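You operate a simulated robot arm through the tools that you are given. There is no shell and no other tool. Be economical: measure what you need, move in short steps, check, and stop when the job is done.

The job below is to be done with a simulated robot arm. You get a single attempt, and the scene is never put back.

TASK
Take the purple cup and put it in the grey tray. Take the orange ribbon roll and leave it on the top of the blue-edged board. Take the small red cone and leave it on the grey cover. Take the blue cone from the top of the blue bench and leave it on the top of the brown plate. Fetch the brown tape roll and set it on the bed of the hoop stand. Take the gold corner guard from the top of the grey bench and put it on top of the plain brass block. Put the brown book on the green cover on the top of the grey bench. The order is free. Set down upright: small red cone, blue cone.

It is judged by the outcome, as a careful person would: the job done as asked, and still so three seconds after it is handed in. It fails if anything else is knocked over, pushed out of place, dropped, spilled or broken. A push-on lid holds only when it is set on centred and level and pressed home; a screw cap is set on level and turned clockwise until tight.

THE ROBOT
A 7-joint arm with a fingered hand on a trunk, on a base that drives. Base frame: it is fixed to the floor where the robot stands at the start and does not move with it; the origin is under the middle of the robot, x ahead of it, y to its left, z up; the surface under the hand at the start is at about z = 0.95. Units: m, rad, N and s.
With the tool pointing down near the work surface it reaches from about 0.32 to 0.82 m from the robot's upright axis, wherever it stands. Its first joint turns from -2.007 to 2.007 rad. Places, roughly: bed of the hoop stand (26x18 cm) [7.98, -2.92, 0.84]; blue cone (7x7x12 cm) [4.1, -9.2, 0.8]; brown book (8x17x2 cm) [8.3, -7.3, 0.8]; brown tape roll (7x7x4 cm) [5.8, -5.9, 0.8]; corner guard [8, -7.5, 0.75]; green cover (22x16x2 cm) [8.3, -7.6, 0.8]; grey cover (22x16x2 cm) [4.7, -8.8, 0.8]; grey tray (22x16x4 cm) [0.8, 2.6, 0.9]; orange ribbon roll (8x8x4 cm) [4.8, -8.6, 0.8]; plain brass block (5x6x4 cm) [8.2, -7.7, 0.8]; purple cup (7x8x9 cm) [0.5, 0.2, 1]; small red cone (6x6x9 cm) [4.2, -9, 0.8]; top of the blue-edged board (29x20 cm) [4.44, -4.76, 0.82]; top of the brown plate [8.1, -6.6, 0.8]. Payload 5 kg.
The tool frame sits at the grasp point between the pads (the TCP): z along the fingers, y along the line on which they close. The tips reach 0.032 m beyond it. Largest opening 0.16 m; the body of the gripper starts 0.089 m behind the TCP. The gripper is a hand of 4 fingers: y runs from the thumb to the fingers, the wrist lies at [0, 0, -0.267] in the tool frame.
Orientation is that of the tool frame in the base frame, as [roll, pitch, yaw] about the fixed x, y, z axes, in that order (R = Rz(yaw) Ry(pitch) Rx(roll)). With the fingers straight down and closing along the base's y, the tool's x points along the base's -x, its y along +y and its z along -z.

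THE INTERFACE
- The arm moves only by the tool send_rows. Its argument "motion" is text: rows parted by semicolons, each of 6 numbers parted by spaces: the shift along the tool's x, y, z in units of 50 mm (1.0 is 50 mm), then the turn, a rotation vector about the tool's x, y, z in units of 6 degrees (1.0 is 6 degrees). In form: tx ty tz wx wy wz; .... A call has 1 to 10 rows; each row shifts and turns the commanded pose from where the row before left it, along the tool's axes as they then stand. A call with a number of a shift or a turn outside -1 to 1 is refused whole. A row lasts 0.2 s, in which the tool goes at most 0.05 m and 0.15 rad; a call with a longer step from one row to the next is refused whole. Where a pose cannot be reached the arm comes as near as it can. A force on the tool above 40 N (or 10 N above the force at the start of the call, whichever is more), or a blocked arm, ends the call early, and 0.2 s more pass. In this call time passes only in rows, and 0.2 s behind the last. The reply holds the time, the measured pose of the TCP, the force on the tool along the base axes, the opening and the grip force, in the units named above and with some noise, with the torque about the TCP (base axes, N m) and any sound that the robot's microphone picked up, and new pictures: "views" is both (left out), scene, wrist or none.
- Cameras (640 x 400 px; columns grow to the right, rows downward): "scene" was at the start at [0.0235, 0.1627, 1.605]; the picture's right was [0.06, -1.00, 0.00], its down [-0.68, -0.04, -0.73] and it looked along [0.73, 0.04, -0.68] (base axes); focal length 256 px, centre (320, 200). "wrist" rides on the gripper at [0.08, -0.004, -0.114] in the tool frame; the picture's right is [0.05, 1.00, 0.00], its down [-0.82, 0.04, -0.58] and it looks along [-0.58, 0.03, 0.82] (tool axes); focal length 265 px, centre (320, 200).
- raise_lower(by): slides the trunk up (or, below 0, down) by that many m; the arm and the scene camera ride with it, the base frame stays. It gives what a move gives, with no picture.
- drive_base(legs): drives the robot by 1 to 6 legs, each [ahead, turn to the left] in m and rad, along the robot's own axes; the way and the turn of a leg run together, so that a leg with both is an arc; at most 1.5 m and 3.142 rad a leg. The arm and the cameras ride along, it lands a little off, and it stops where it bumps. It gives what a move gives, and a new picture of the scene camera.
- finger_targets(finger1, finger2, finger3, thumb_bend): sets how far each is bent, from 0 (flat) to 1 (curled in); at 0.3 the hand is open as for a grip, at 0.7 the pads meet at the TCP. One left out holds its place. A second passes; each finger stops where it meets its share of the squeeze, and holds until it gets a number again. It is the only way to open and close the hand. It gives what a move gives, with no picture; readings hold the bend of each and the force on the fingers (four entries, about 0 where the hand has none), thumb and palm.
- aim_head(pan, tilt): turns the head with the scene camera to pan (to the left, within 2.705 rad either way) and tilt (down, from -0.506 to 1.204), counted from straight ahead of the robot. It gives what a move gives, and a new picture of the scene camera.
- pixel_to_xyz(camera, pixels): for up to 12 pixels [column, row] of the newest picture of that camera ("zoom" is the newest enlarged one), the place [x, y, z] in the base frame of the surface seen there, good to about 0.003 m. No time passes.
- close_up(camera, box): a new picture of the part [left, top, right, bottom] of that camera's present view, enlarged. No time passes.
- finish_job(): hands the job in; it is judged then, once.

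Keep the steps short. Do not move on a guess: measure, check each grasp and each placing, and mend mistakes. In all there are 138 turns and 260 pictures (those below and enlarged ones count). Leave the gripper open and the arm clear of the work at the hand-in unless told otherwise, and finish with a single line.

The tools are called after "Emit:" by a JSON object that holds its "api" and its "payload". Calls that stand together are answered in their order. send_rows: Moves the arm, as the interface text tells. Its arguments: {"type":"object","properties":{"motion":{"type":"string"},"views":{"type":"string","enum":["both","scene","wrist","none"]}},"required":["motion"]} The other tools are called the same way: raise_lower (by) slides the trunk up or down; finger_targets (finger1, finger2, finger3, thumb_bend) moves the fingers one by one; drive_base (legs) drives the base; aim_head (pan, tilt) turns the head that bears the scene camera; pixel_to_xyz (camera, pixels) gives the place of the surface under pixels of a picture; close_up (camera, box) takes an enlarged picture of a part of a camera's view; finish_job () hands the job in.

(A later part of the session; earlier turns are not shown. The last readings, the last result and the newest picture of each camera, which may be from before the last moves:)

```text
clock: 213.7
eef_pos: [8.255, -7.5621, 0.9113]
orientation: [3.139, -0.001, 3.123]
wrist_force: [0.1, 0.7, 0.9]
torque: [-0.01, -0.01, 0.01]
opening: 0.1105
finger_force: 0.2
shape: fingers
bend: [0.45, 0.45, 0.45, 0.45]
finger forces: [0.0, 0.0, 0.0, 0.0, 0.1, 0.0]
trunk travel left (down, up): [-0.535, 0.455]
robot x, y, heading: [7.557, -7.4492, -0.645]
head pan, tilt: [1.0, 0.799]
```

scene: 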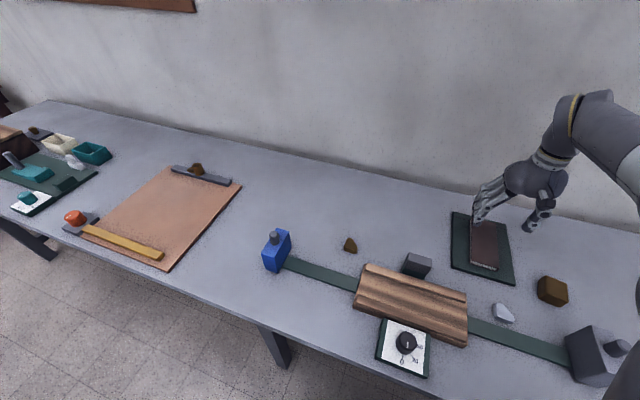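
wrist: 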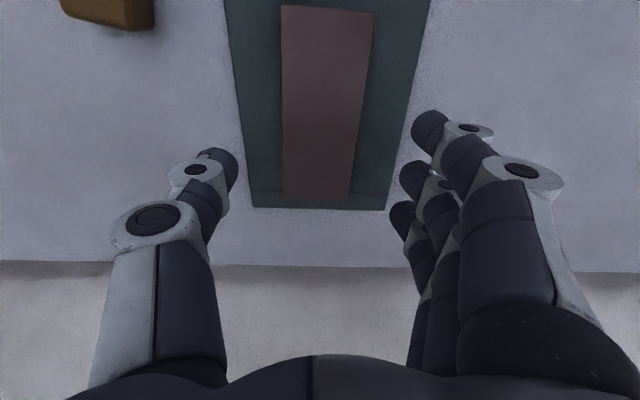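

The book lies well on the cover. Next the gold guard: I move above it.

Emit:
{"api": "send_rows", "payload": {"motion": "0 0 -0.4 0 0 0; 0.38 0.9 0 0 0 0; 0.38 0.9 0 0 0 0; 0.38 0.9 0 0 0 0; 0.38 0.9 0 0 0 0; 0.38 0.9 0 0 0 0; 0.38 0.9 0 0 0 0; 0.38 0.9 0 0 0 0; 0.38 0.9 0 0 0 0; 0 0 0.9 0 0 0", "views": "wrist"}}

Emit:
{"api": "close_up", "payload": {"camera": "wrist", "box": [240, 60, 400, 180]}}

```text
clock: 215.8
eef_pos: [8.1092, -7.1971, 0.8837]
orientation: [3.139, -0.001, 3.121]
wrist_force: [0.6, -0.4, 0.0]
torque: [-0.01, -0.02, -0.01]
opening: 0.1112
finger_force: 0.1
shape: fingers
bend: [0.45, 0.45, 0.45, 0.45]
finger forces: [0.0, 0.0, 0.1, 0.0, 0.0, 0.0]
trunk travel left (down, up): [-0.535, 0.455]
robot x, y, heading: [7.553, -7.4491, -0.642]
head pan, tilt: [1.0, 0.799]
```

wrist: 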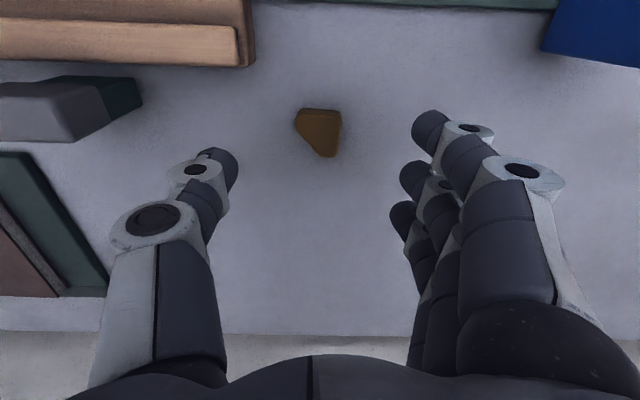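

```text
3.33 times, centred on (320, 120) of wrist
```

zoom: 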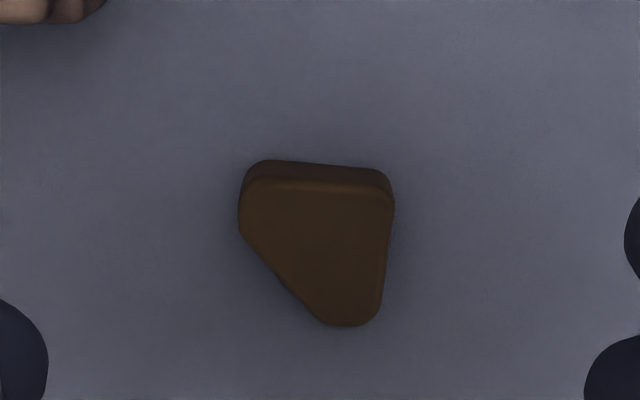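

Emit:
{"api": "pixel_to_xyz", "payload": {"camera": "zoom", "pixels": [[250, 190], [385, 195], [375, 318], [328, 318], [248, 228], [320, 240], [320, 170]]}}

```text
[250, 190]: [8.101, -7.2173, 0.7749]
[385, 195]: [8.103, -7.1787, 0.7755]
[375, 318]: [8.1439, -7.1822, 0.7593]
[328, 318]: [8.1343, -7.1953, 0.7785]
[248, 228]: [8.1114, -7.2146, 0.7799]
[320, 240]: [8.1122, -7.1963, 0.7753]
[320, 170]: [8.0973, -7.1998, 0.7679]
```

I grip it across y with the thumb on its short straight side: x≈8.105, z≈0.803.

Emit:
{"api": "send_rows", "payload": {"motion": "0.08 0 0.5 0 0 0; 0 0 0.6 0 0 0; 0 0 0.5 0 0 0", "views": "none"}}

Emit:
{"api": "finger_targets", "payload": {"finger1": 0.68, "finger2": 0.68, "finger3": 0.68, "thumb_bend": 0.68}}

Emit:
{"api": "send_rows", "payload": {"motion": "0 0 -0.4 0 0 0", "views": "both"}}

```text
clock: 216.7
eef_pos: [8.1039, -7.1975, 0.806]
orientation: [3.142, -0.002, 3.122]
wrist_force: [-0.6, 0.4, -0.4]
torque: [0.0, -0.03, 0.01]
opening: 0.111
finger_force: 0.0
shape: fingers
bend: [0.45, 0.45, 0.45, 0.45]
finger forces: [0.0, 0.1, 0.0, 0.1, 0.1, 0.0]
trunk travel left (down, up): [-0.535, 0.455]
robot x, y, heading: [7.5574, -7.4531, -0.643]
head pan, tilt: [1.0, 0.799]
```

```text
clock: 217.7
eef_pos: [8.1045, -7.1976, 0.806]
orientation: [-3.141, -0.002, 3.122]
wrist_force: [1.1, 0.3, -0.1]
torque: [0.0, 0.03, 0.0]
opening: 0.0388
finger_force: 11.8
shape: fingers
bend: [0.68, 0.62, 0.63, 0.64]
finger forces: [0.0, 6.6, 5.5, 0.0, 12.1, 0.0]
trunk travel left (down, up): [-0.535, 0.455]
robot x, y, heading: [7.5559, -7.4514, -0.643]
head pan, tilt: [1.0, 0.799]
```

```text
clock: 218.1
eef_pos: [8.1057, -7.1977, 0.8276]
orientation: [-3.141, 0.0, 3.122]
wrist_force: [-0.2, 0.9, -0.4]
torque: [0.0, 0.02, 0.01]
opening: 0.0389
finger_force: 12.0
shape: fingers
bend: [0.68, 0.62, 0.63, 0.64]
finger forces: [0.0, 6.7, 5.6, 0.0, 12.1, 0.0]
trunk travel left (down, up): [-0.535, 0.455]
robot x, y, heading: [7.5603, -7.4559, -0.645]
head pan, tilt: [1.0, 0.799]
```

scene: 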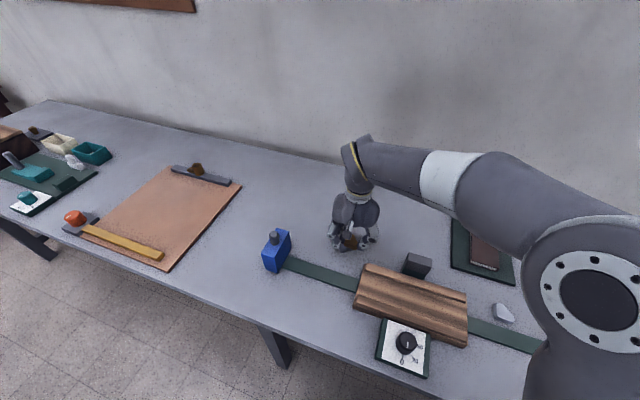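
wrist: 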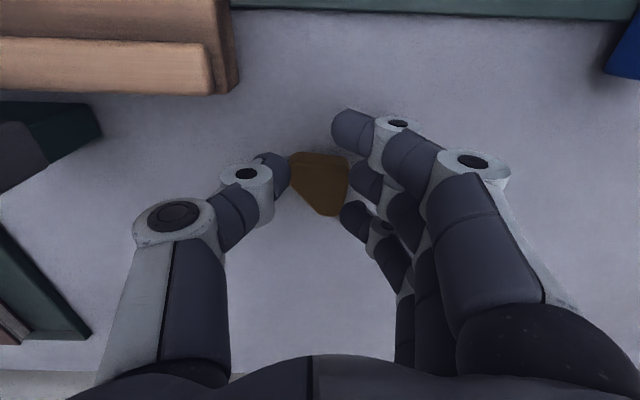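

The guard is held by thumb and two fingers. I lift and carry it toward the brass block.

Emit:
{"api": "send_rows", "payload": {"motion": "0 0 -0.9 0 0 0; 0 0 -0.9 0 0 0; -0.1 -0.93 0 0 0 0; -0.1 -0.93 0 0 0 0; -0.1 -0.93 0 0 0 0; -0.1 -0.93 0 0 0 0; -0.1 -0.93 0 0 0 0; -0.1 -0.93 0 0 0 0; -0.1 -0.93 0 0 0 0; -0.1 -0.93 0 0 0 0", "views": "wrist"}}

Emit:
{"api": "close_up", "payload": {"camera": "scene", "box": [460, 180, 640, 300]}}

```text
clock: 220.2
eef_pos: [8.1401, -7.5704, 0.9176]
orientation: [3.139, -0.003, 3.122]
wrist_force: [-0.8, -0.4, 0.8]
torque: [0.02, 0.0, -0.02]
opening: 0.0389
finger_force: 11.4
shape: fingers
bend: [0.68, 0.62, 0.63, 0.64]
finger forces: [0.1, 6.5, 5.5, 0.1, 11.9, 0.0]
trunk travel left (down, up): [-0.535, 0.455]
robot x, y, heading: [7.5597, -7.4483, -0.641]
head pan, tilt: [1.0, 0.799]
```

wrist: 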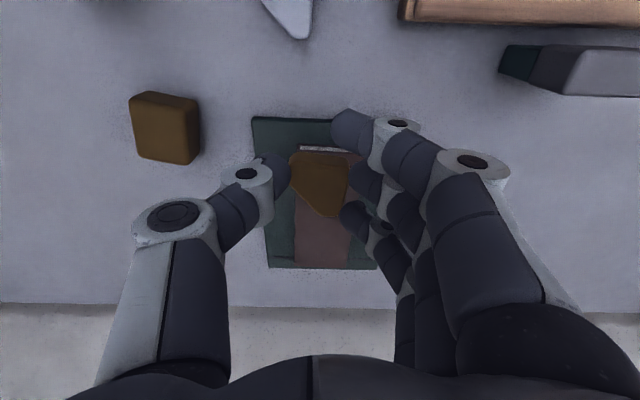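

```text
3.33 times, centred on (550, 240) of scene
```

zoom: 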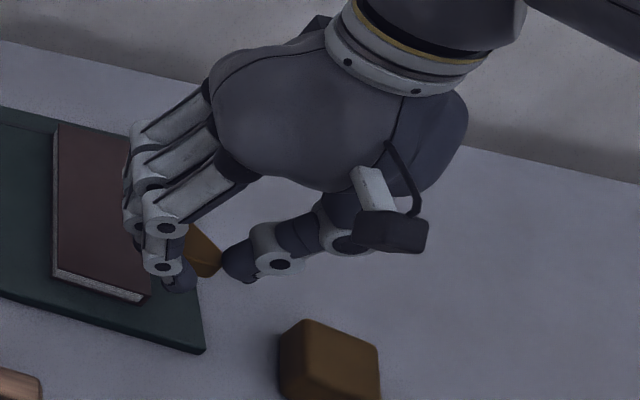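

Now I measure the block's top face from the wrist view.

Emit:
{"api": "close_up", "payload": {"camera": "wrist", "box": [100, 70, 228, 180]}}

Emit:
{"api": "pixel_to_xyz", "payload": {"camera": "wrist", "pixels": [[132, 98], [183, 104], [187, 158], [139, 153], [160, 130], [197, 102], [196, 150]]}}

```text
3.64 times, centred on (164, 125) of wrist
```

zoom: 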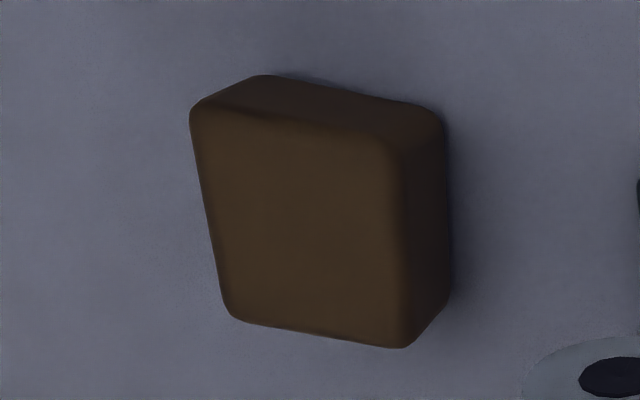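

```text
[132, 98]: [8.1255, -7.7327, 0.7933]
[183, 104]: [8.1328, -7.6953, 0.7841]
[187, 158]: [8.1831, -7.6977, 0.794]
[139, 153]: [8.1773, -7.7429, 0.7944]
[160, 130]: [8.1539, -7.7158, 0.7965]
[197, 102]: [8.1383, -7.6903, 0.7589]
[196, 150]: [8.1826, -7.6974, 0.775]
```

Block top centre (8.156, −7.716, 0.797). I move over it and lower to just above.

Emit:
{"api": "send_rows", "payload": {"motion": "-0.07 -0.975 0 0 0 0; -0.07 -0.975 0 0 0 0; -0.07 -0.975 0 0 0 0; 0 0 0.7 0 0 0; 0 0 0.6 0 0 0", "views": "both"}}

Emit:
{"api": "close_up", "payload": {"camera": "wrist", "box": [220, 100, 420, 240]}}

```text
clock: 221.4
eef_pos: [8.1481, -7.7199, 0.851]
orientation: [3.14, -0.002, 3.123]
wrist_force: [0.5, 0.2, -0.4]
torque: [-0.05, -0.01, -0.01]
opening: 0.0383
finger_force: 11.9
shape: fingers
bend: [0.68, 0.62, 0.63, 0.64]
finger forces: [0.1, 6.4, 5.4, 0.0, 11.9, 0.0]
trunk travel left (down, up): [-0.535, 0.455]
robot x, y, heading: [7.5558, -7.4515, -0.643]
head pan, tilt: [1.0, 0.799]
```

scene: 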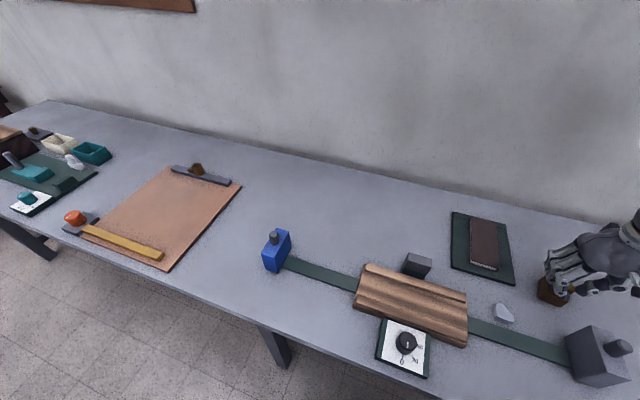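
wrist: 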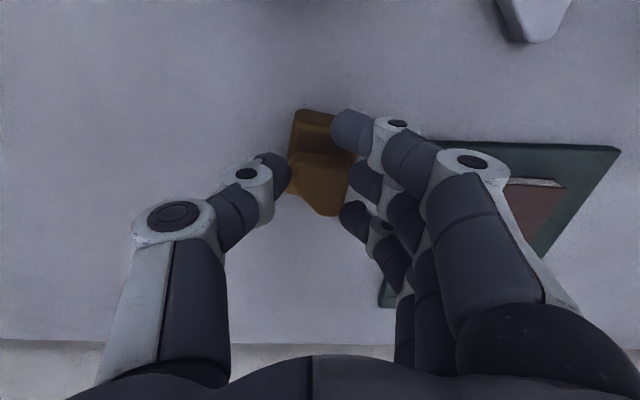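

```text
2.86 times, centred on (320, 170) of wrist
```

zoom: 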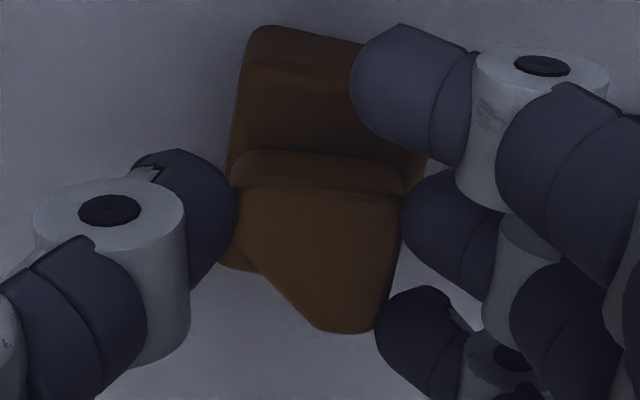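

The guard sits over the block's middle. I lower in small steps until contact.

Emit:
{"api": "send_rows", "payload": {"motion": "0 0 0.08 0 0 0; 0 0 0.05 0 0 0", "views": "none"}}

Emit:
{"api": "send_rows", "payload": {"motion": "0 0 0.05 0 0 0; 0 0 0.03 0 0 0", "views": "none"}}

```text
clock: 222.1
eef_pos: [8.1459, -7.7162, 0.8444]
orientation: [3.14, -0.002, 3.124]
wrist_force: [0.1, -0.8, -0.2]
torque: [0.0, -0.04, -0.01]
opening: 0.0385
finger_force: 12.1
shape: fingers
bend: [0.68, 0.62, 0.63, 0.64]
finger forces: [0.0, 6.5, 5.5, 0.0, 11.9, 0.0]
trunk travel left (down, up): [-0.535, 0.455]
robot x, y, heading: [7.5572, -7.4501, -0.641]
head pan, tilt: [1.0, 0.799]
```

```text
clock: 222.7
eef_pos: [8.1453, -7.7181, 0.8415]
orientation: [-3.141, 0.001, 3.122]
wrist_force: [0.7, -0.6, 4.4]
torque: [0.01, -0.04, 0.02]
opening: 0.0388
finger_force: 13.5
shape: fingers
bend: [0.68, 0.62, 0.63, 0.64]
finger forces: [0.1, 7.5, 6.0, 0.0, 13.2, 0.0]
trunk travel left (down, up): [-0.535, 0.455]
robot x, y, heading: [7.5578, -7.4515, -0.645]
head pan, tilt: [1.0, 0.799]
```

Contact (4.4 N). I open and lift.

Emit:
{"api": "finger_targets", "payload": {"finger1": 0.54, "finger2": 0.54, "finger3": 0.54, "thumb_bend": 0.54}}

Emit:
{"api": "send_rows", "payload": {"motion": "0 0 -0.3 0 0 0; 0 0 -0.6 0 0 0; 0 0 -0.8 0 0 0", "views": "both"}}

Emit:
{"api": "close_up", "payload": {"camera": "wrist", "box": [220, 60, 420, 200]}}

```text
clock: 223.7
eef_pos: [8.1462, -7.7182, 0.8407]
orientation: [3.139, -0.002, 3.121]
wrist_force: [0.0, 0.3, 1.0]
torque: [-0.01, 0.01, 0.02]
opening: 0.0747
finger_force: 0.1
shape: fingers
bend: [0.54, 0.54, 0.54, 0.54]
finger forces: [0.0, 0.0, 0.0, 0.1, 0.0, 0.1]
trunk travel left (down, up): [-0.535, 0.455]
robot x, y, heading: [7.5577, -7.453, -0.644]
head pan, tilt: [1.0, 0.799]
```

```text
clock: 224.4
eef_pos: [8.1471, -7.7187, 0.9266]
orientation: [3.14, -0.001, 3.121]
wrist_force: [0.1, 0.3, -0.5]
torque: [-0.02, 0.04, -0.02]
opening: 0.075
finger_force: 0.0
shape: fingers
bend: [0.54, 0.54, 0.54, 0.54]
finger forces: [0.1, 0.0, 0.0, 0.0, 0.0, 0.0]
trunk travel left (down, up): [-0.535, 0.455]
robot x, y, heading: [7.5551, -7.4536, -0.643]
head pan, tilt: [1.0, 0.799]
```

scene: 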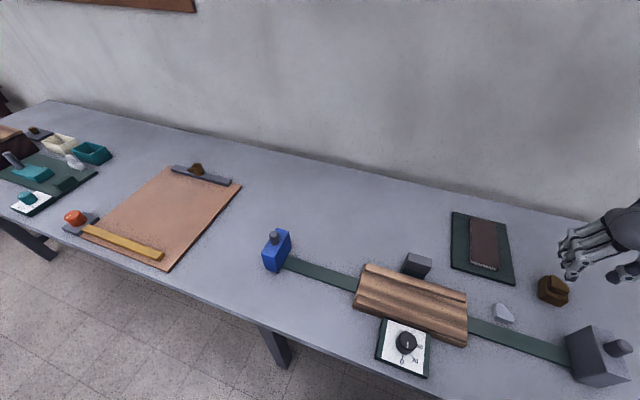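
wrist: 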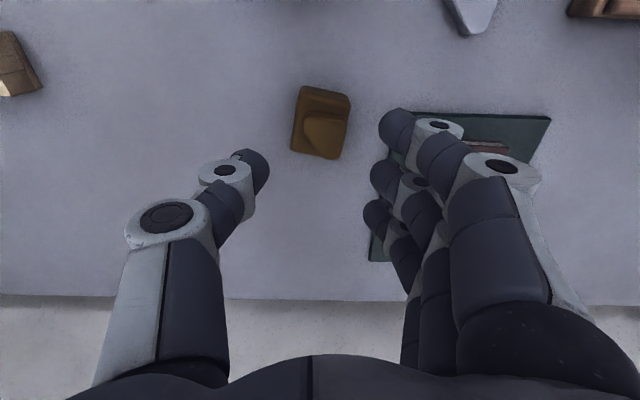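

```text
2.86 times, centred on (320, 130) of wrist
```

zoom: 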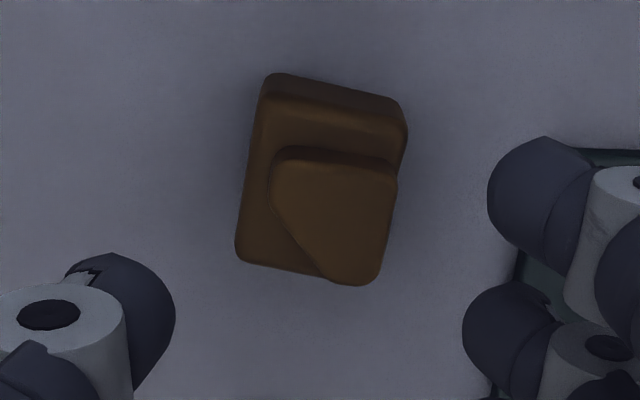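

The guard rests flat on the block. While here I measure the brown plate for later.

Emit:
{"api": "pixel_to_xyz", "payload": {"camera": "scene", "pixels": [[175, 215], [150, 220], [200, 210], [80, 225], [170, 265], [240, 185], [165, 170], [125, 240], [200, 175], [180, 190], [150, 205], [215, 200]]}}

Emit:
{"api": "send_rows", "payload": {"motion": "0.9 0.1 0 0 0 0; 0.9 0.1 0 0 0 0; 0.9 0.1 -0.3 0 0 0; 0.9 0.2 -0.3 0 0 0; 0.9 0.2 -0.4 0 0 0", "views": "none"}}

```text
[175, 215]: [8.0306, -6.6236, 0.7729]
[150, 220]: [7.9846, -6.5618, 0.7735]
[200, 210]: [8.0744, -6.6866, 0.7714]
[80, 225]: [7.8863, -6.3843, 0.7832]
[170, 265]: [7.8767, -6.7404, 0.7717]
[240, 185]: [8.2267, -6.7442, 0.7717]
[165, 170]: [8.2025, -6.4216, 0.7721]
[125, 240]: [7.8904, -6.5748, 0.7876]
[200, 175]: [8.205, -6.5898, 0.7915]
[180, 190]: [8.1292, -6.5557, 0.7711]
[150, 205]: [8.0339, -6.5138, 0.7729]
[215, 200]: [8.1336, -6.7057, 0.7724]
```

```text
refused: row 5 steps farther than a row can; nothing moved
```

Plate top z 0.772, centre (8.05, −6.58). One row of that retreat was too long; I resend it with a lift first.

Emit:
{"api": "send_rows", "payload": {"motion": "0 0 -0.9 0 0 0; 0.66 0.69 0 0 0 0; 0.66 0.69 0 0 0 0; 0.66 0.69 0 0 0 0; 0.66 0.69 0 0 0 0; 0.66 0.69 0 0 0 0", "views": "none"}}

Emit:
{"api": "aim_head", "payload": {"pan": -1.3, "tilt": 0.35}}

```text
clock: 225.8
eef_pos: [7.9844, -7.5421, 0.9697]
orientation: [3.139, -0.003, 3.123]
wrist_force: [0.0, -0.3, 0.7]
torque: [0.01, -0.01, 0.01]
opening: 0.0749
finger_force: 0.1
shape: fingers
bend: [0.54, 0.54, 0.54, 0.54]
finger forces: [0.0, 0.0, 0.1, 0.0, 0.0, 0.0]
trunk travel left (down, up): [-0.535, 0.455]
robot x, y, heading: [7.5571, -7.4548, -0.638]
head pan, tilt: [1.0, 0.799]
```

```text
clock: 228.0
eef_pos: [7.9839, -7.5431, 0.9688]
orientation: [3.14, -0.003, 3.123]
wrist_force: [-0.3, 0.0, 0.1]
torque: [0.03, 0.04, -0.01]
opening: 0.0753
finger_force: 0.0
shape: fingers
bend: [0.54, 0.54, 0.54, 0.54]
finger forces: [0.0, 0.1, 0.0, 0.0, 0.0, 0.0]
trunk travel left (down, up): [-0.535, 0.455]
robot x, y, heading: [7.5605, -7.4512, -0.644]
head pan, tilt: [-1.3, 0.351]
```

scene: 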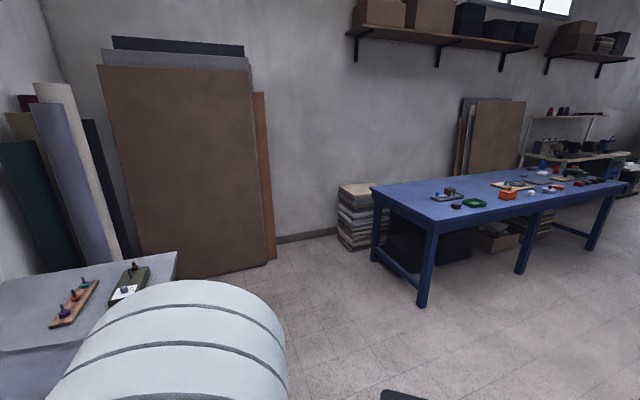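

I measure the blue bench's corners and what lies around it.

Emit:
{"api": "pixel_to_xyz", "payload": {"camera": "scene", "pixels": [[434, 220], [372, 188], [628, 184], [520, 167], [422, 302], [592, 247], [380, 262], [510, 194], [560, 178], [545, 190], [600, 178], [527, 165]]}}

Emit:
{"api": "close_up", "payload": {"camera": "scene", "box": [420, 130, 640, 250]}}

```text
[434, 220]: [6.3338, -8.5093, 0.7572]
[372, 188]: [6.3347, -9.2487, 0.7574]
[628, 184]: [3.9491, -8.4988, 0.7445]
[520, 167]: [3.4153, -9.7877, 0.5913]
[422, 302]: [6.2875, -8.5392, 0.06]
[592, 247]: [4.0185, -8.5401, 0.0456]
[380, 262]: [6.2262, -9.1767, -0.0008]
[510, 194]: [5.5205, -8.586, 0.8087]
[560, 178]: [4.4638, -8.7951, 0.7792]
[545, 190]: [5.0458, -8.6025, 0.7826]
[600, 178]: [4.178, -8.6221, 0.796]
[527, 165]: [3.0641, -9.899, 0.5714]
```

```text
2.91 times, centred on (530, 190) of scene
```

zoom: 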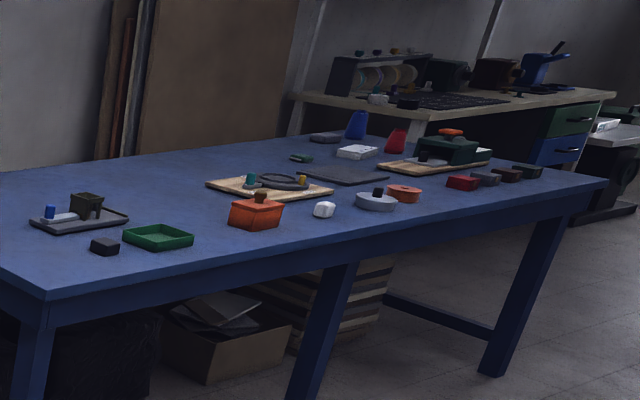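

The blue bench spans x 3.95–6.33, y −8.5…−9.25, top 0.757. I drive round to about (4.5, −7.85).

Emit:
{"api": "drive_base", "payload": {"legs": [[-0.35, 0], [0, -1.769], [0.914, 0], [0, -0.73], [1.5, 0], [0.6, 0]]}}

Emit:
{"api": "drive_base", "payload": {"legs": [[0, 0.8]]}}

Emit:
{"api": "aim_head", "payload": {"pan": 0.75, "tilt": 0.6}}

```text
clock: 250.8
eef_pos: [4.1294, -8.0779, 0.97]
orientation: [3.14, -0.001, 0.655]
wrist_force: [-1.8, 0.2, -0.1]
torque: [-0.01, 0.0, -0.02]
opening: 0.075
finger_force: 0.0
shape: fingers
bend: [0.54, 0.54, 0.54, 0.54]
finger forces: [0.0, 0.1, 0.0, 0.0, 0.1, 0.0]
trunk travel left (down, up): [-0.535, 0.455]
robot x, y, heading: [4.52, -7.8814, -3.112]
head pan, tilt: [-1.3, 0.351]
```

scene: 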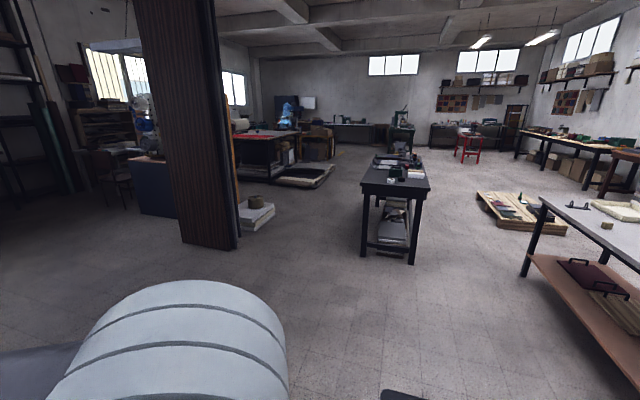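

```text
clock: 253.3
eef_pos: [4.3904, -8.298, 0.969]
orientation: [3.141, -0.002, 1.463]
wrist_force: [0.1, 0.7, 0.3]
torque: [-0.03, -0.02, 0.01]
opening: 0.0752
finger_force: 0.2
shape: fingers
bend: [0.54, 0.54, 0.54, 0.54]
finger forces: [0.0, 0.0, 0.0, 0.0, 0.0, 0.0]
trunk travel left (down, up): [-0.535, 0.455]
robot x, y, heading: [4.52, -7.8815, -2.303]
head pan, tilt: [-1.3, 0.351]
```

scene: 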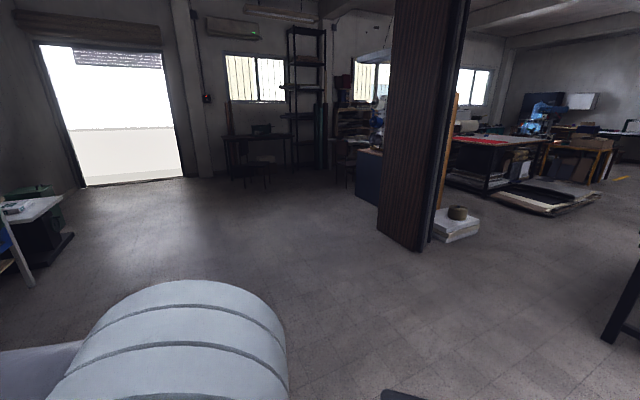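

```text
clock: 255.3
eef_pos: [4.3907, -8.2984, 0.9687]
orientation: [3.139, -0.001, 1.463]
wrist_force: [-0.7, 0.3, -0.7]
torque: [0.02, 0.0, -0.02]
opening: 0.075
finger_force: 0.0
shape: fingers
bend: [0.54, 0.54, 0.54, 0.54]
finger forces: [0.1, 0.0, 0.0, 0.0, 0.1, 0.1]
trunk travel left (down, up): [-0.535, 0.455]
robot x, y, heading: [4.5185, -7.8861, -2.306]
head pan, tilt: [0.75, 0.6]
```

scene: 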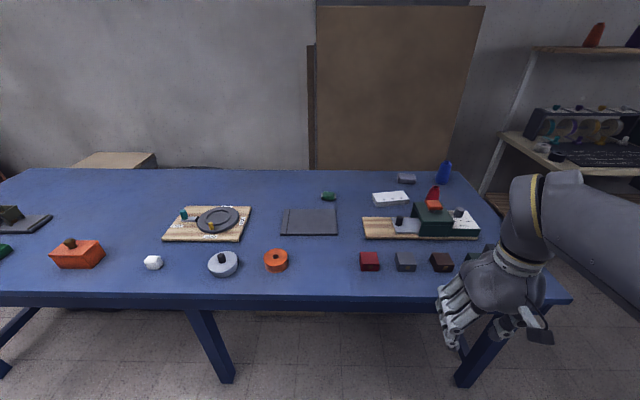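

Emit:
{"api": "close_up", "payload": {"camera": "scene", "box": [340, 150, 500, 280]}}

Emit:
{"api": "pixel_to_xyz", "payload": {"camera": "scene", "pixels": [[276, 255], [266, 262], [287, 260], [310, 222], [284, 210], [337, 209], [337, 234], [281, 233], [433, 190], [432, 198], [444, 165], [444, 180]]}}

Emit:
{"api": "pixel_to_xyz", "payload": {"camera": "scene", "pixels": [[434, 205], [400, 222], [455, 215], [390, 198], [406, 178], [370, 260], [406, 260], [440, 262], [470, 225], [427, 213], [495, 210], [320, 197]]}}

```text
3.08 times, centred on (420, 215) of scene
```

zoom: 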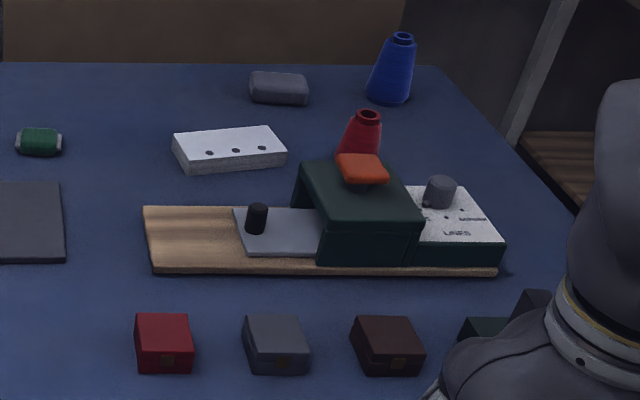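

```text
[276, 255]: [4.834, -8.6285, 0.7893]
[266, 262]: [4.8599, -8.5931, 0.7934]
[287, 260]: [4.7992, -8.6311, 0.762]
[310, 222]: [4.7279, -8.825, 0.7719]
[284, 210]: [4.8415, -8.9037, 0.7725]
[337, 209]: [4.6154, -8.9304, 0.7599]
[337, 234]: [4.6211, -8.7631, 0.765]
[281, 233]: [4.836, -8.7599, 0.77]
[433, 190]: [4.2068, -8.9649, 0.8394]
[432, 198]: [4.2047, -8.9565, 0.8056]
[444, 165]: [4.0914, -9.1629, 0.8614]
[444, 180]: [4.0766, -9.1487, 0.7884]
```

```text
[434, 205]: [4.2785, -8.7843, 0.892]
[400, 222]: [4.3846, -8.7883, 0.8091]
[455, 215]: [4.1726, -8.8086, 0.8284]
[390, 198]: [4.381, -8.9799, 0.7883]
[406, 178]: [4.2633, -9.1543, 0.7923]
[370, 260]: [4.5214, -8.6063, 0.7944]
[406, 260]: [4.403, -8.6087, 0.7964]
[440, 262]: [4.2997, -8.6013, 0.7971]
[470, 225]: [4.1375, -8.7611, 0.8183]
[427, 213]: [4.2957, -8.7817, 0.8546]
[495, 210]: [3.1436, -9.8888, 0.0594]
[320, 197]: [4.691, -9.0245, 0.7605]
```

Red cone base ≈(4.205, −8.985), blue cone ≈(4.085, −9.17), grey cover centre ≈(4.73, −8.835, top 0.772). I creep to about (4.35, −8.21) so that red cone and cover are both within reach.

Emit:
{"api": "drive_base", "payload": {"legs": [[0, 0.25], [0.36, 0]]}}

Emit:
{"api": "aim_head", "payload": {"pan": 0.6, "tilt": 0.75}}

```text
clock: 258.4
eef_pos: [4.3291, -8.6344, 0.9692]
orientation: [3.14, -0.001, 1.709]
wrist_force: [1.0, -0.6, -0.2]
torque: [0.02, -0.01, 0.01]
opening: 0.075
finger_force: 0.0
shape: fingers
bend: [0.54, 0.54, 0.54, 0.54]
finger forces: [0.0, 0.1, 0.0, 0.0, 0.0, 0.1]
trunk travel left (down, up): [-0.535, 0.455]
robot x, y, heading: [4.3548, -8.2013, -2.055]
head pan, tilt: [0.75, 0.6]
```

scene: 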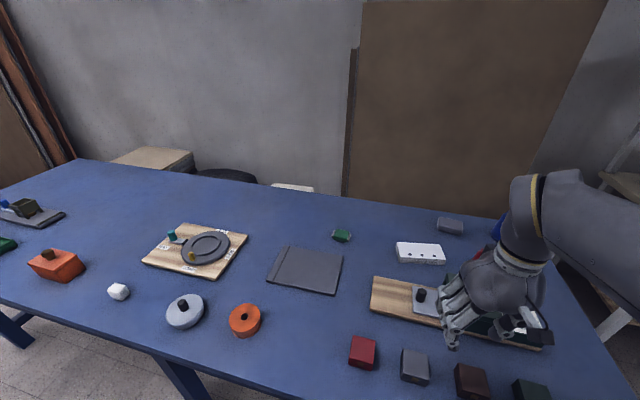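

```text
clock: 259.1
eef_pos: [4.3307, -8.6341, 0.9696]
orientation: [3.141, -0.003, 1.709]
wrist_force: [-0.2, 0.2, 0.4]
torque: [-0.01, 0.0, 0.02]
opening: 0.0751
finger_force: 0.0
shape: fingers
bend: [0.54, 0.54, 0.54, 0.54]
finger forces: [0.1, 0.0, 0.0, 0.0, 0.1, 0.1]
trunk travel left (down, up): [-0.535, 0.455]
robot x, y, heading: [4.3539, -8.1995, -2.052]
head pan, tilt: [0.6, 0.75]
```

scene: 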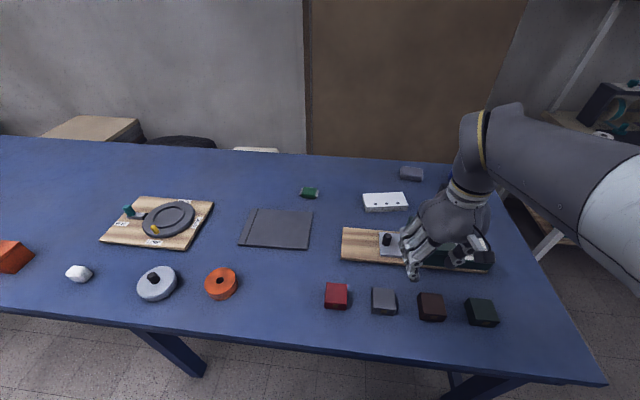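

The small boxes and machine are in the direct way, so I go round east of the machine: first over (4.60, −8.80), then (4.50, −8.98), opening the hand.

Emit:
{"api": "finger_targets", "payload": {"finger1": 0.42, "finger2": 0.42, "finger3": 0.42, "thumb_bend": 0.42}}

Emit:
{"api": "send_rows", "payload": {"motion": "-0.576 0.7 0 0 0 0; -0.576 0.7 0 0 0 0; -0.576 0.7 0 0 0 0; -0.576 0.7 0 0 0 0; -0.576 0.7 0 0 0 0; -0.576 0.7 0 0 0 0; -0.576 0.7 0 0 0 0", "views": "none"}}

Emit:
{"api": "send_rows", "payload": {"motion": "-0.68 -0.5 0.2 0 0 0; -0.68 -0.5 0.2 0 0 0; -0.68 -0.5 0.2 0 0 0; -0.68 -0.5 0.2 0 0 0; -0.68 -0.5 0.2 0 0 0", "views": "both"}}

```text
clock: 260.1
eef_pos: [4.3315, -8.6353, 0.9685]
orientation: [3.139, -0.002, 1.711]
wrist_force: [-1.4, 0.6, 0.1]
torque: [-0.01, 0.0, -0.01]
opening: 0.1225
finger_force: 0.0
shape: fingers
bend: [0.42, 0.42, 0.42, 0.42]
finger forces: [0.0, 0.0, 0.1, 0.0, 0.1, 0.0]
trunk travel left (down, up): [-0.535, 0.455]
robot x, y, heading: [4.3532, -8.1956, -2.054]
head pan, tilt: [0.6, 0.75]
```

```text
clock: 261.7
eef_pos: [4.6008, -8.801, 0.9683]
orientation: [-3.14, -0.003, 1.708]
wrist_force: [0.2, -0.1, 0.2]
torque: [-0.02, -0.01, -0.01]
opening: 0.1226
finger_force: 0.0
shape: fingers
bend: [0.42, 0.42, 0.42, 0.42]
finger forces: [0.1, 0.1, 0.0, 0.0, 0.0, 0.0]
trunk travel left (down, up): [-0.535, 0.455]
robot x, y, heading: [4.3502, -8.1976, -2.052]
head pan, tilt: [0.6, 0.75]
```

```text
clock: 262.9
eef_pos: [4.5129, -8.9636, 0.9267]
orientation: [3.14, 0.002, 1.713]
wrist_force: [-1.5, 2.5, 1.3]
torque: [-0.18, -0.08, 0.01]
opening: 0.123
finger_force: 0.0
shape: fingers
bend: [0.42, 0.42, 0.42, 0.42]
finger forces: [0.1, 0.1, 0.1, 0.1, 0.0, 0.1]
out of reach, approached as far as the arm can: row 5
trunk travel left (down, up): [-0.535, 0.455]
robot x, y, heading: [4.3535, -8.1964, -2.055]
head pan, tilt: [0.6, 0.75]
```

scene: 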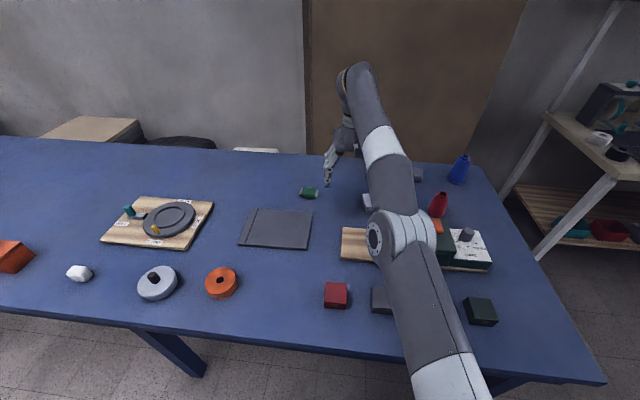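
wrist: 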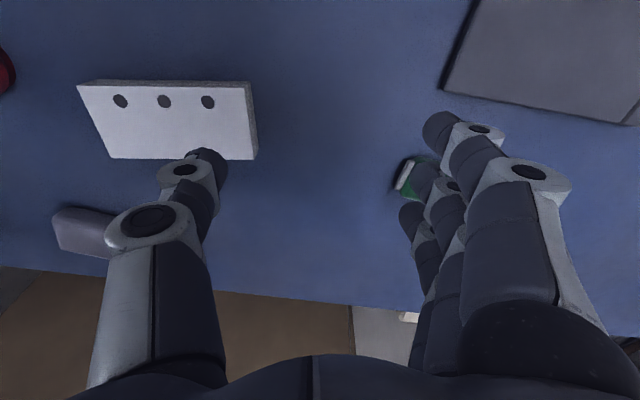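

Reach shrinks with height, so I raise the trunk 0.1 m to bring the shoulder level up. The cones are in view now too, so I measure them again.

Emit:
{"api": "close_up", "payload": {"camera": "scene", "box": [400, 140, 520, 280]}}

Emit:
{"api": "pixel_to_xyz", "payload": {"camera": "scene", "pixels": [[438, 196], [438, 205], [438, 212], [431, 211], [446, 210], [459, 158], [459, 170], [459, 180], [451, 178], [467, 178], [440, 222], [438, 192]]}}

Emit:
{"api": "raise_lower", "payload": {"by": 0.1}}

```text
2.86 times, centred on (460, 210) of scene
```

zoom: 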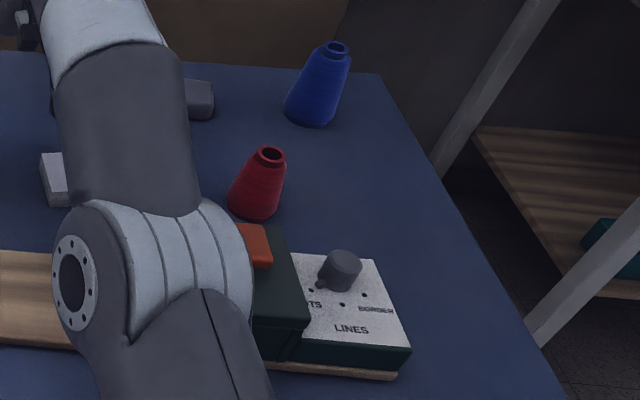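

```text
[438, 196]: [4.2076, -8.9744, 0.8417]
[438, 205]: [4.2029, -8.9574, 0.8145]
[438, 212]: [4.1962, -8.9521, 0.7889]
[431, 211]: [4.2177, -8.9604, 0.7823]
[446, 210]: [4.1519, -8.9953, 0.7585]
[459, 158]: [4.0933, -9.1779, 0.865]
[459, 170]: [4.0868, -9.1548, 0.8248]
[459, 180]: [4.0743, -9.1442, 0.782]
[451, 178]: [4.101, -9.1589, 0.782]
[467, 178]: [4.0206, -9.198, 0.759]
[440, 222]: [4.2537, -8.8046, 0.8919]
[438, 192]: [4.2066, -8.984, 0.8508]
```

```text
clock: 264.3
eef_pos: [4.5131, -8.9653, 1.0229]
orientation: [3.139, 0.0, 1.71]
wrist_force: [-0.9, 1.2, 0.8]
torque: [0.02, -0.01, 0.01]
opening: 0.1229
finger_force: 0.0
shape: fingers
bend: [0.42, 0.42, 0.42, 0.42]
finger forces: [0.0, 0.0, 0.0, 0.0, 0.0, 0.0]
trunk travel left (down, up): [-0.635, 0.355]
robot x, y, heading: [4.3525, -8.198, -2.052]
head pan, tilt: [0.6, 0.75]
```

Red cone axis ≈(4.203, −8.978), top 0.85. I move west over it, down to z≈0.93.

Emit:
{"api": "send_rows", "payload": {"motion": "0.086 -0.88 0.27 0 0 0; 0.086 -0.88 0.27 0 0 0; 0.086 -0.88 0.27 0 0 0; 0.086 -0.88 0.27 0 0 0; 0.086 -0.88 0.27 0 0 0; 0.086 -0.88 0.27 0 0 0; 0.086 -0.88 0.27 0 0 0", "views": "both"}}

```text
clock: 265.9
eef_pos: [4.2077, -9.0058, 0.939]
orientation: [3.141, 0.001, 1.712]
wrist_force: [-0.6, 0.9, 0.6]
torque: [-0.01, -0.02, -0.01]
opening: 0.1233
finger_force: 0.0
shape: fingers
bend: [0.42, 0.42, 0.42, 0.42]
finger forces: [0.1, 0.1, 0.0, 0.0, 0.0, 0.1]
out of reach, approached as far as the arm can: row 1, 2, 3, 4
trunk travel left (down, up): [-0.635, 0.355]
robot x, y, heading: [4.3535, -8.1988, -2.056]
head pan, tilt: [0.6, 0.75]
```

scene: 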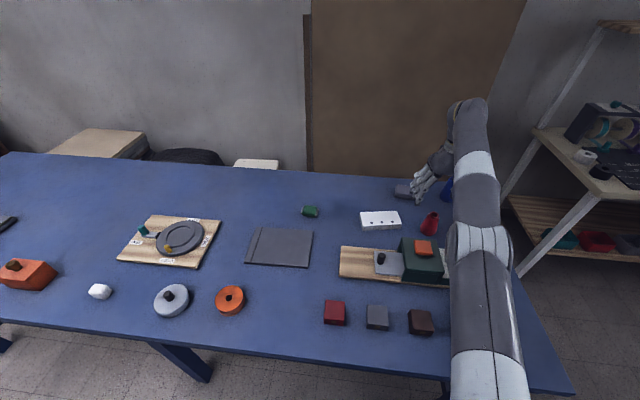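
wrist: 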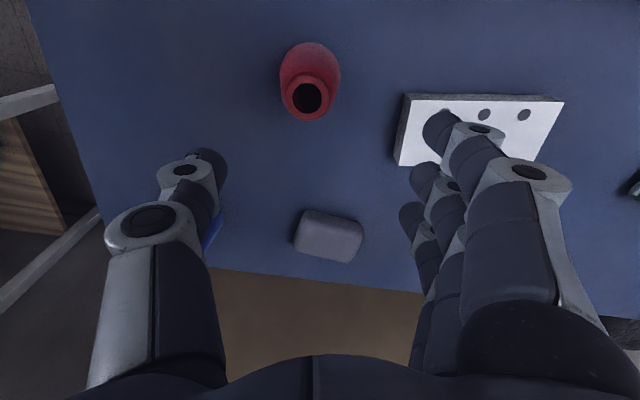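

I shift 0.028 m toward +y to centre on the cone, checking the white box's near edge first.

Emit:
{"api": "send_rows", "payload": {"motion": "0.566 0 0 0 0 0", "views": "wrist"}}

Emit:
{"api": "pixel_to_xyz", "payload": {"camera": "wrist", "pixels": [[404, 130], [396, 180], [308, 120], [308, 130], [292, 110], [325, 110], [215, 245]]}}

```text
clock: 266.3
eef_pos: [4.204, -9.0014, 0.9418]
orientation: [3.139, -0.003, 1.713]
wrist_force: [0.1, -0.3, 0.2]
torque: [-0.04, 0.02, -0.01]
opening: 0.1231
finger_force: 0.0
shape: fingers
bend: [0.42, 0.42, 0.42, 0.42]
finger forces: [0.0, 0.0, 0.1, 0.0, 0.0, 0.0]
out of reach, approached as far as the arm can: row 1
trunk travel left (down, up): [-0.635, 0.355]
robot x, y, heading: [4.352, -8.1982, -2.057]
head pan, tilt: [0.6, 0.75]
```

wrist: 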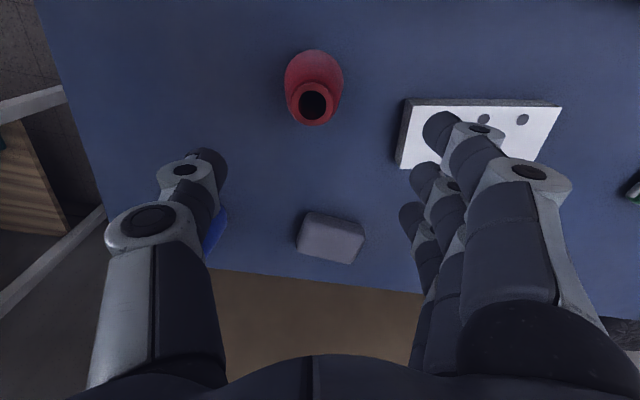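

```text
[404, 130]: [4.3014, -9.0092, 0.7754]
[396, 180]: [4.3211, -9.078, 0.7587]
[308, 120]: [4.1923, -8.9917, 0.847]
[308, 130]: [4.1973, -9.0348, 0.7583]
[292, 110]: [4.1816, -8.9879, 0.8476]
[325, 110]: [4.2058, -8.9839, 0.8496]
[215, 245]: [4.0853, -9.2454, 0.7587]
```

Emit:
{"api": "send_rows", "payload": {"motion": "0.45 -0.1 0.3 0 0 0", "views": "wrist"}}

```text
clock: 266.7
eef_pos: [4.1913, -9.002, 0.9314]
orientation: [3.138, -0.001, 1.711]
wrist_force: [0.9, -0.8, 0.3]
torque: [0.0, 0.02, -0.01]
opening: 0.123
finger_force: 0.1
shape: fingers
bend: [0.42, 0.42, 0.42, 0.42]
finger forces: [0.0, 0.0, 0.1, 0.0, 0.0, 0.0]
out of reach, approached as far as the arm can: row 1
trunk travel left (down, up): [-0.635, 0.355]
robot x, y, heading: [4.3515, -8.1965, -2.059]
head pan, tilt: [0.6, 0.75]
```

wrist: 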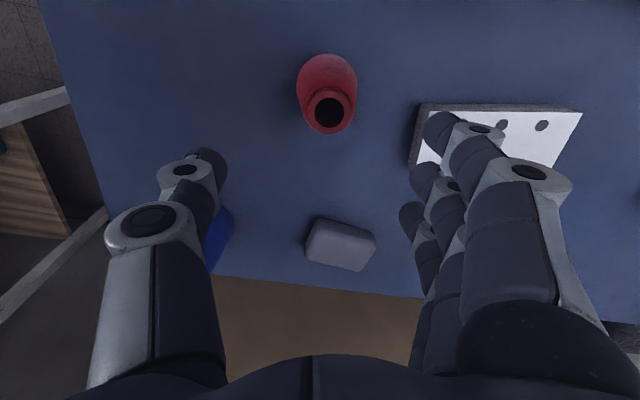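

Emit:
{"api": "send_rows", "payload": {"motion": "0.6 0.15 0 0 0 0", "views": "wrist"}}

```text
clock: 267.1
eef_pos: [4.1908, -9.0003, 0.9354]
orientation: [3.139, -0.003, 1.708]
wrist_force: [-0.6, -0.7, -0.1]
torque: [0.02, 0.01, -0.02]
opening: 0.1232
finger_force: 0.0
shape: fingers
bend: [0.42, 0.42, 0.42, 0.42]
finger forces: [0.0, 0.0, 0.0, 0.0, 0.0, 0.1]
out of reach, approached as far as the arm can: row 1
trunk travel left (down, up): [-0.635, 0.355]
robot x, y, heading: [4.3527, -8.1973, -2.055]
head pan, tilt: [0.6, 0.75]
```

wrist: 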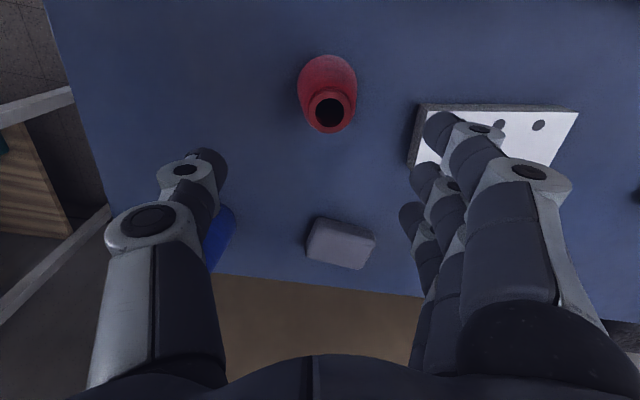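

The arm seems stuck at the edge of its reach with the trunk raised. I lower the trunk 0.06 m (the fingers straddle the cone in x with clearance) and send an empty row to see where the command stands.

Emit:
{"api": "raise_lower", "payload": {"by": -0.05}}

Emit:
{"api": "send_rows", "payload": {"motion": "0 0 0 0 0 0", "views": "both"}}

```text
clock: 268.0
eef_pos: [4.19, -8.9997, 0.886]
orientation: [3.139, -0.002, 1.711]
wrist_force: [0.3, -0.2, 0.4]
torque: [-0.01, -0.01, 0.05]
opening: 0.1232
finger_force: 0.0
shape: fingers
bend: [0.42, 0.42, 0.42, 0.42]
finger forces: [0.1, 0.0, 0.0, 0.0, 0.0, 0.0]
trunk travel left (down, up): [-0.585, 0.405]
robot x, y, heading: [4.3542, -8.1986, -2.054]
head pan, tilt: [0.6, 0.75]
```

```text
clock: 268.4
eef_pos: [4.1907, -9.0009, 0.8854]
orientation: [3.139, -0.001, 1.71]
wrist_force: [0.0, 0.0, -0.9]
torque: [-0.01, -0.02, 0.02]
opening: 0.1232
finger_force: 0.1
shape: fingers
bend: [0.42, 0.42, 0.42, 0.42]
finger forces: [0.0, 0.1, 0.1, 0.0, 0.1, 0.0]
trunk travel left (down, up): [-0.585, 0.405]
robot x, y, heading: [4.3485, -8.1986, -2.052]
head pan, tilt: [0.6, 0.75]
```

scene: 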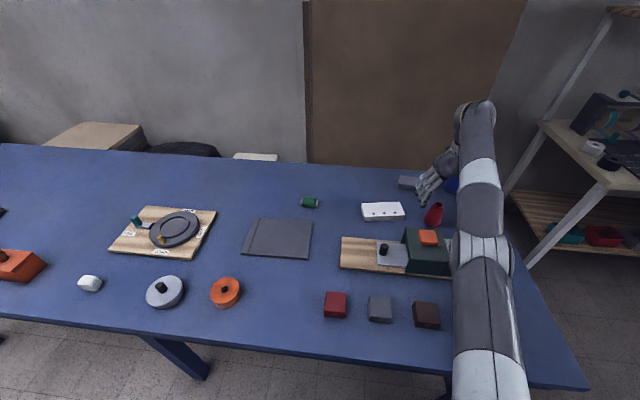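
wrist: 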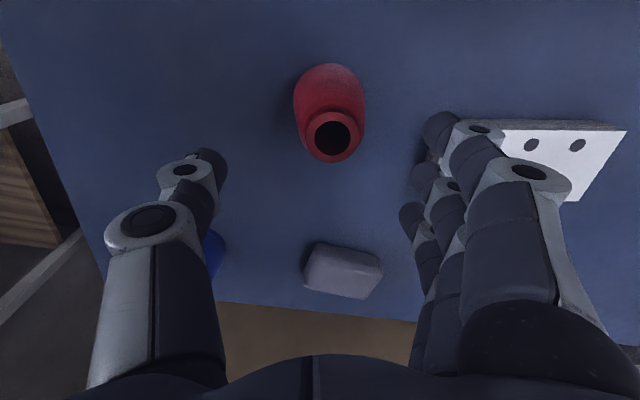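

Command and pose agree now. The rim centre is 0.023 m along tool x and 0.008 m along tool y. I shift that much.

Emit:
{"api": "send_rows", "payload": {"motion": "0.25 0.08 0 0 0 0; 0.2 0.08 0 0 0 0", "views": "wrist"}}

```text
clock: 269.0
eef_pos: [4.1904, -9.0009, 0.8865]
orientation: [3.139, -0.001, 1.711]
wrist_force: [0.3, -0.2, 0.3]
torque: [0.03, 0.02, 0.03]
opening: 0.123
finger_force: 0.1
shape: fingers
bend: [0.42, 0.42, 0.42, 0.42]
finger forces: [0.1, 0.0, 0.0, 0.1, 0.0, 0.0]
out of reach, approached as far as the arm can: row 1, 2
trunk travel left (down, up): [-0.585, 0.405]
robot x, y, heading: [4.3529, -8.2, -2.052]
head pan, tilt: [0.6, 0.75]
```

wrist: 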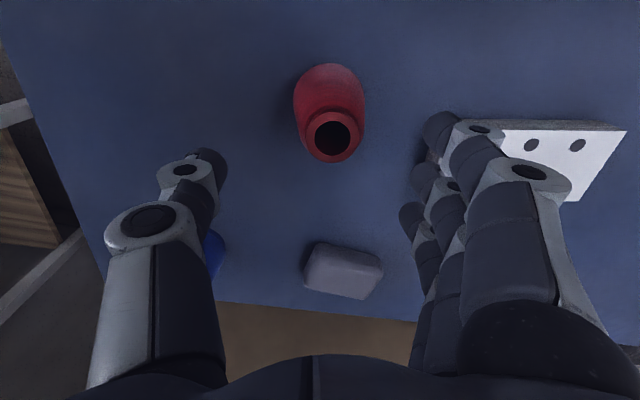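

The arm is stretched straight and does not fold from small inward steps. I try a larger inward and upward step.

Emit:
{"api": "send_rows", "payload": {"motion": "0.3 0 -0.9 0 0 0; 0.9 0 -0.2 0 0 0", "views": "none"}}

```text
clock: 269.6
eef_pos: [4.1808, -8.9833, 0.9403]
orientation: [3.136, -0.004, 1.71]
wrist_force: [-0.4, 0.0, -0.3]
torque: [0.04, -0.01, 0.01]
opening: 0.1229
finger_force: 0.0
shape: fingers
bend: [0.42, 0.42, 0.42, 0.42]
finger forces: [0.0, 0.0, 0.0, 0.0, 0.0, 0.0]
out of reach, approached as far as the arm can: row 2
trunk travel left (down, up): [-0.585, 0.405]
robot x, y, heading: [4.3517, -8.1996, -2.054]
head pan, tilt: [0.6, 0.75]
```

Emit:
{"api": "send_rows", "payload": {"motion": "0 0 0 0 0 0; 0.2 0 0 0 0 0; 0 0 0 0 0 0; 0.2 0 0 0 0 0; 0 0 0 0 0 0", "views": "both"}}

```text
clock: 270.8
eef_pos: [4.1721, -8.9791, 0.9473]
orientation: [3.138, -0.004, 1.709]
wrist_force: [0.1, 0.0, -0.8]
torque: [0.03, 0.0, 0.04]
opening: 0.1234
finger_force: 0.1
shape: fingers
bend: [0.42, 0.42, 0.42, 0.42]
finger forces: [0.0, 0.0, 0.1, 0.0, 0.0, 0.0]
out of reach, approached as far as the arm can: row 2, 4
trunk travel left (down, up): [-0.585, 0.405]
robot x, y, heading: [4.3539, -8.2017, -2.051]
head pan, tilt: [0.6, 0.75]
```

scene: 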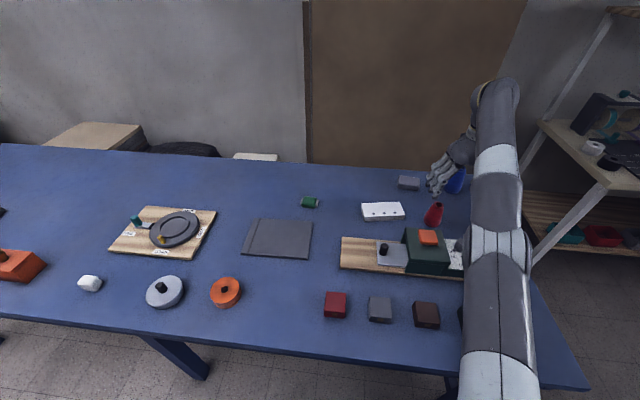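
wrist: 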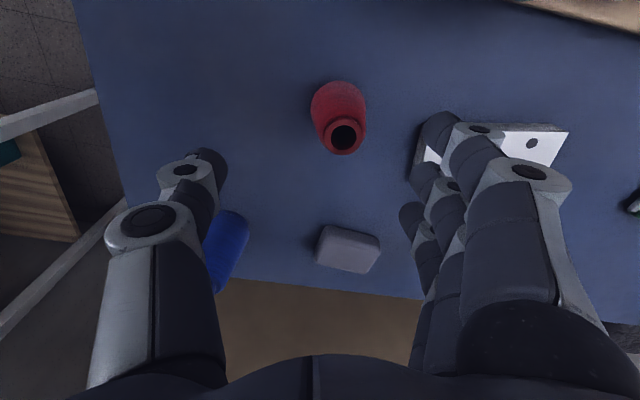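

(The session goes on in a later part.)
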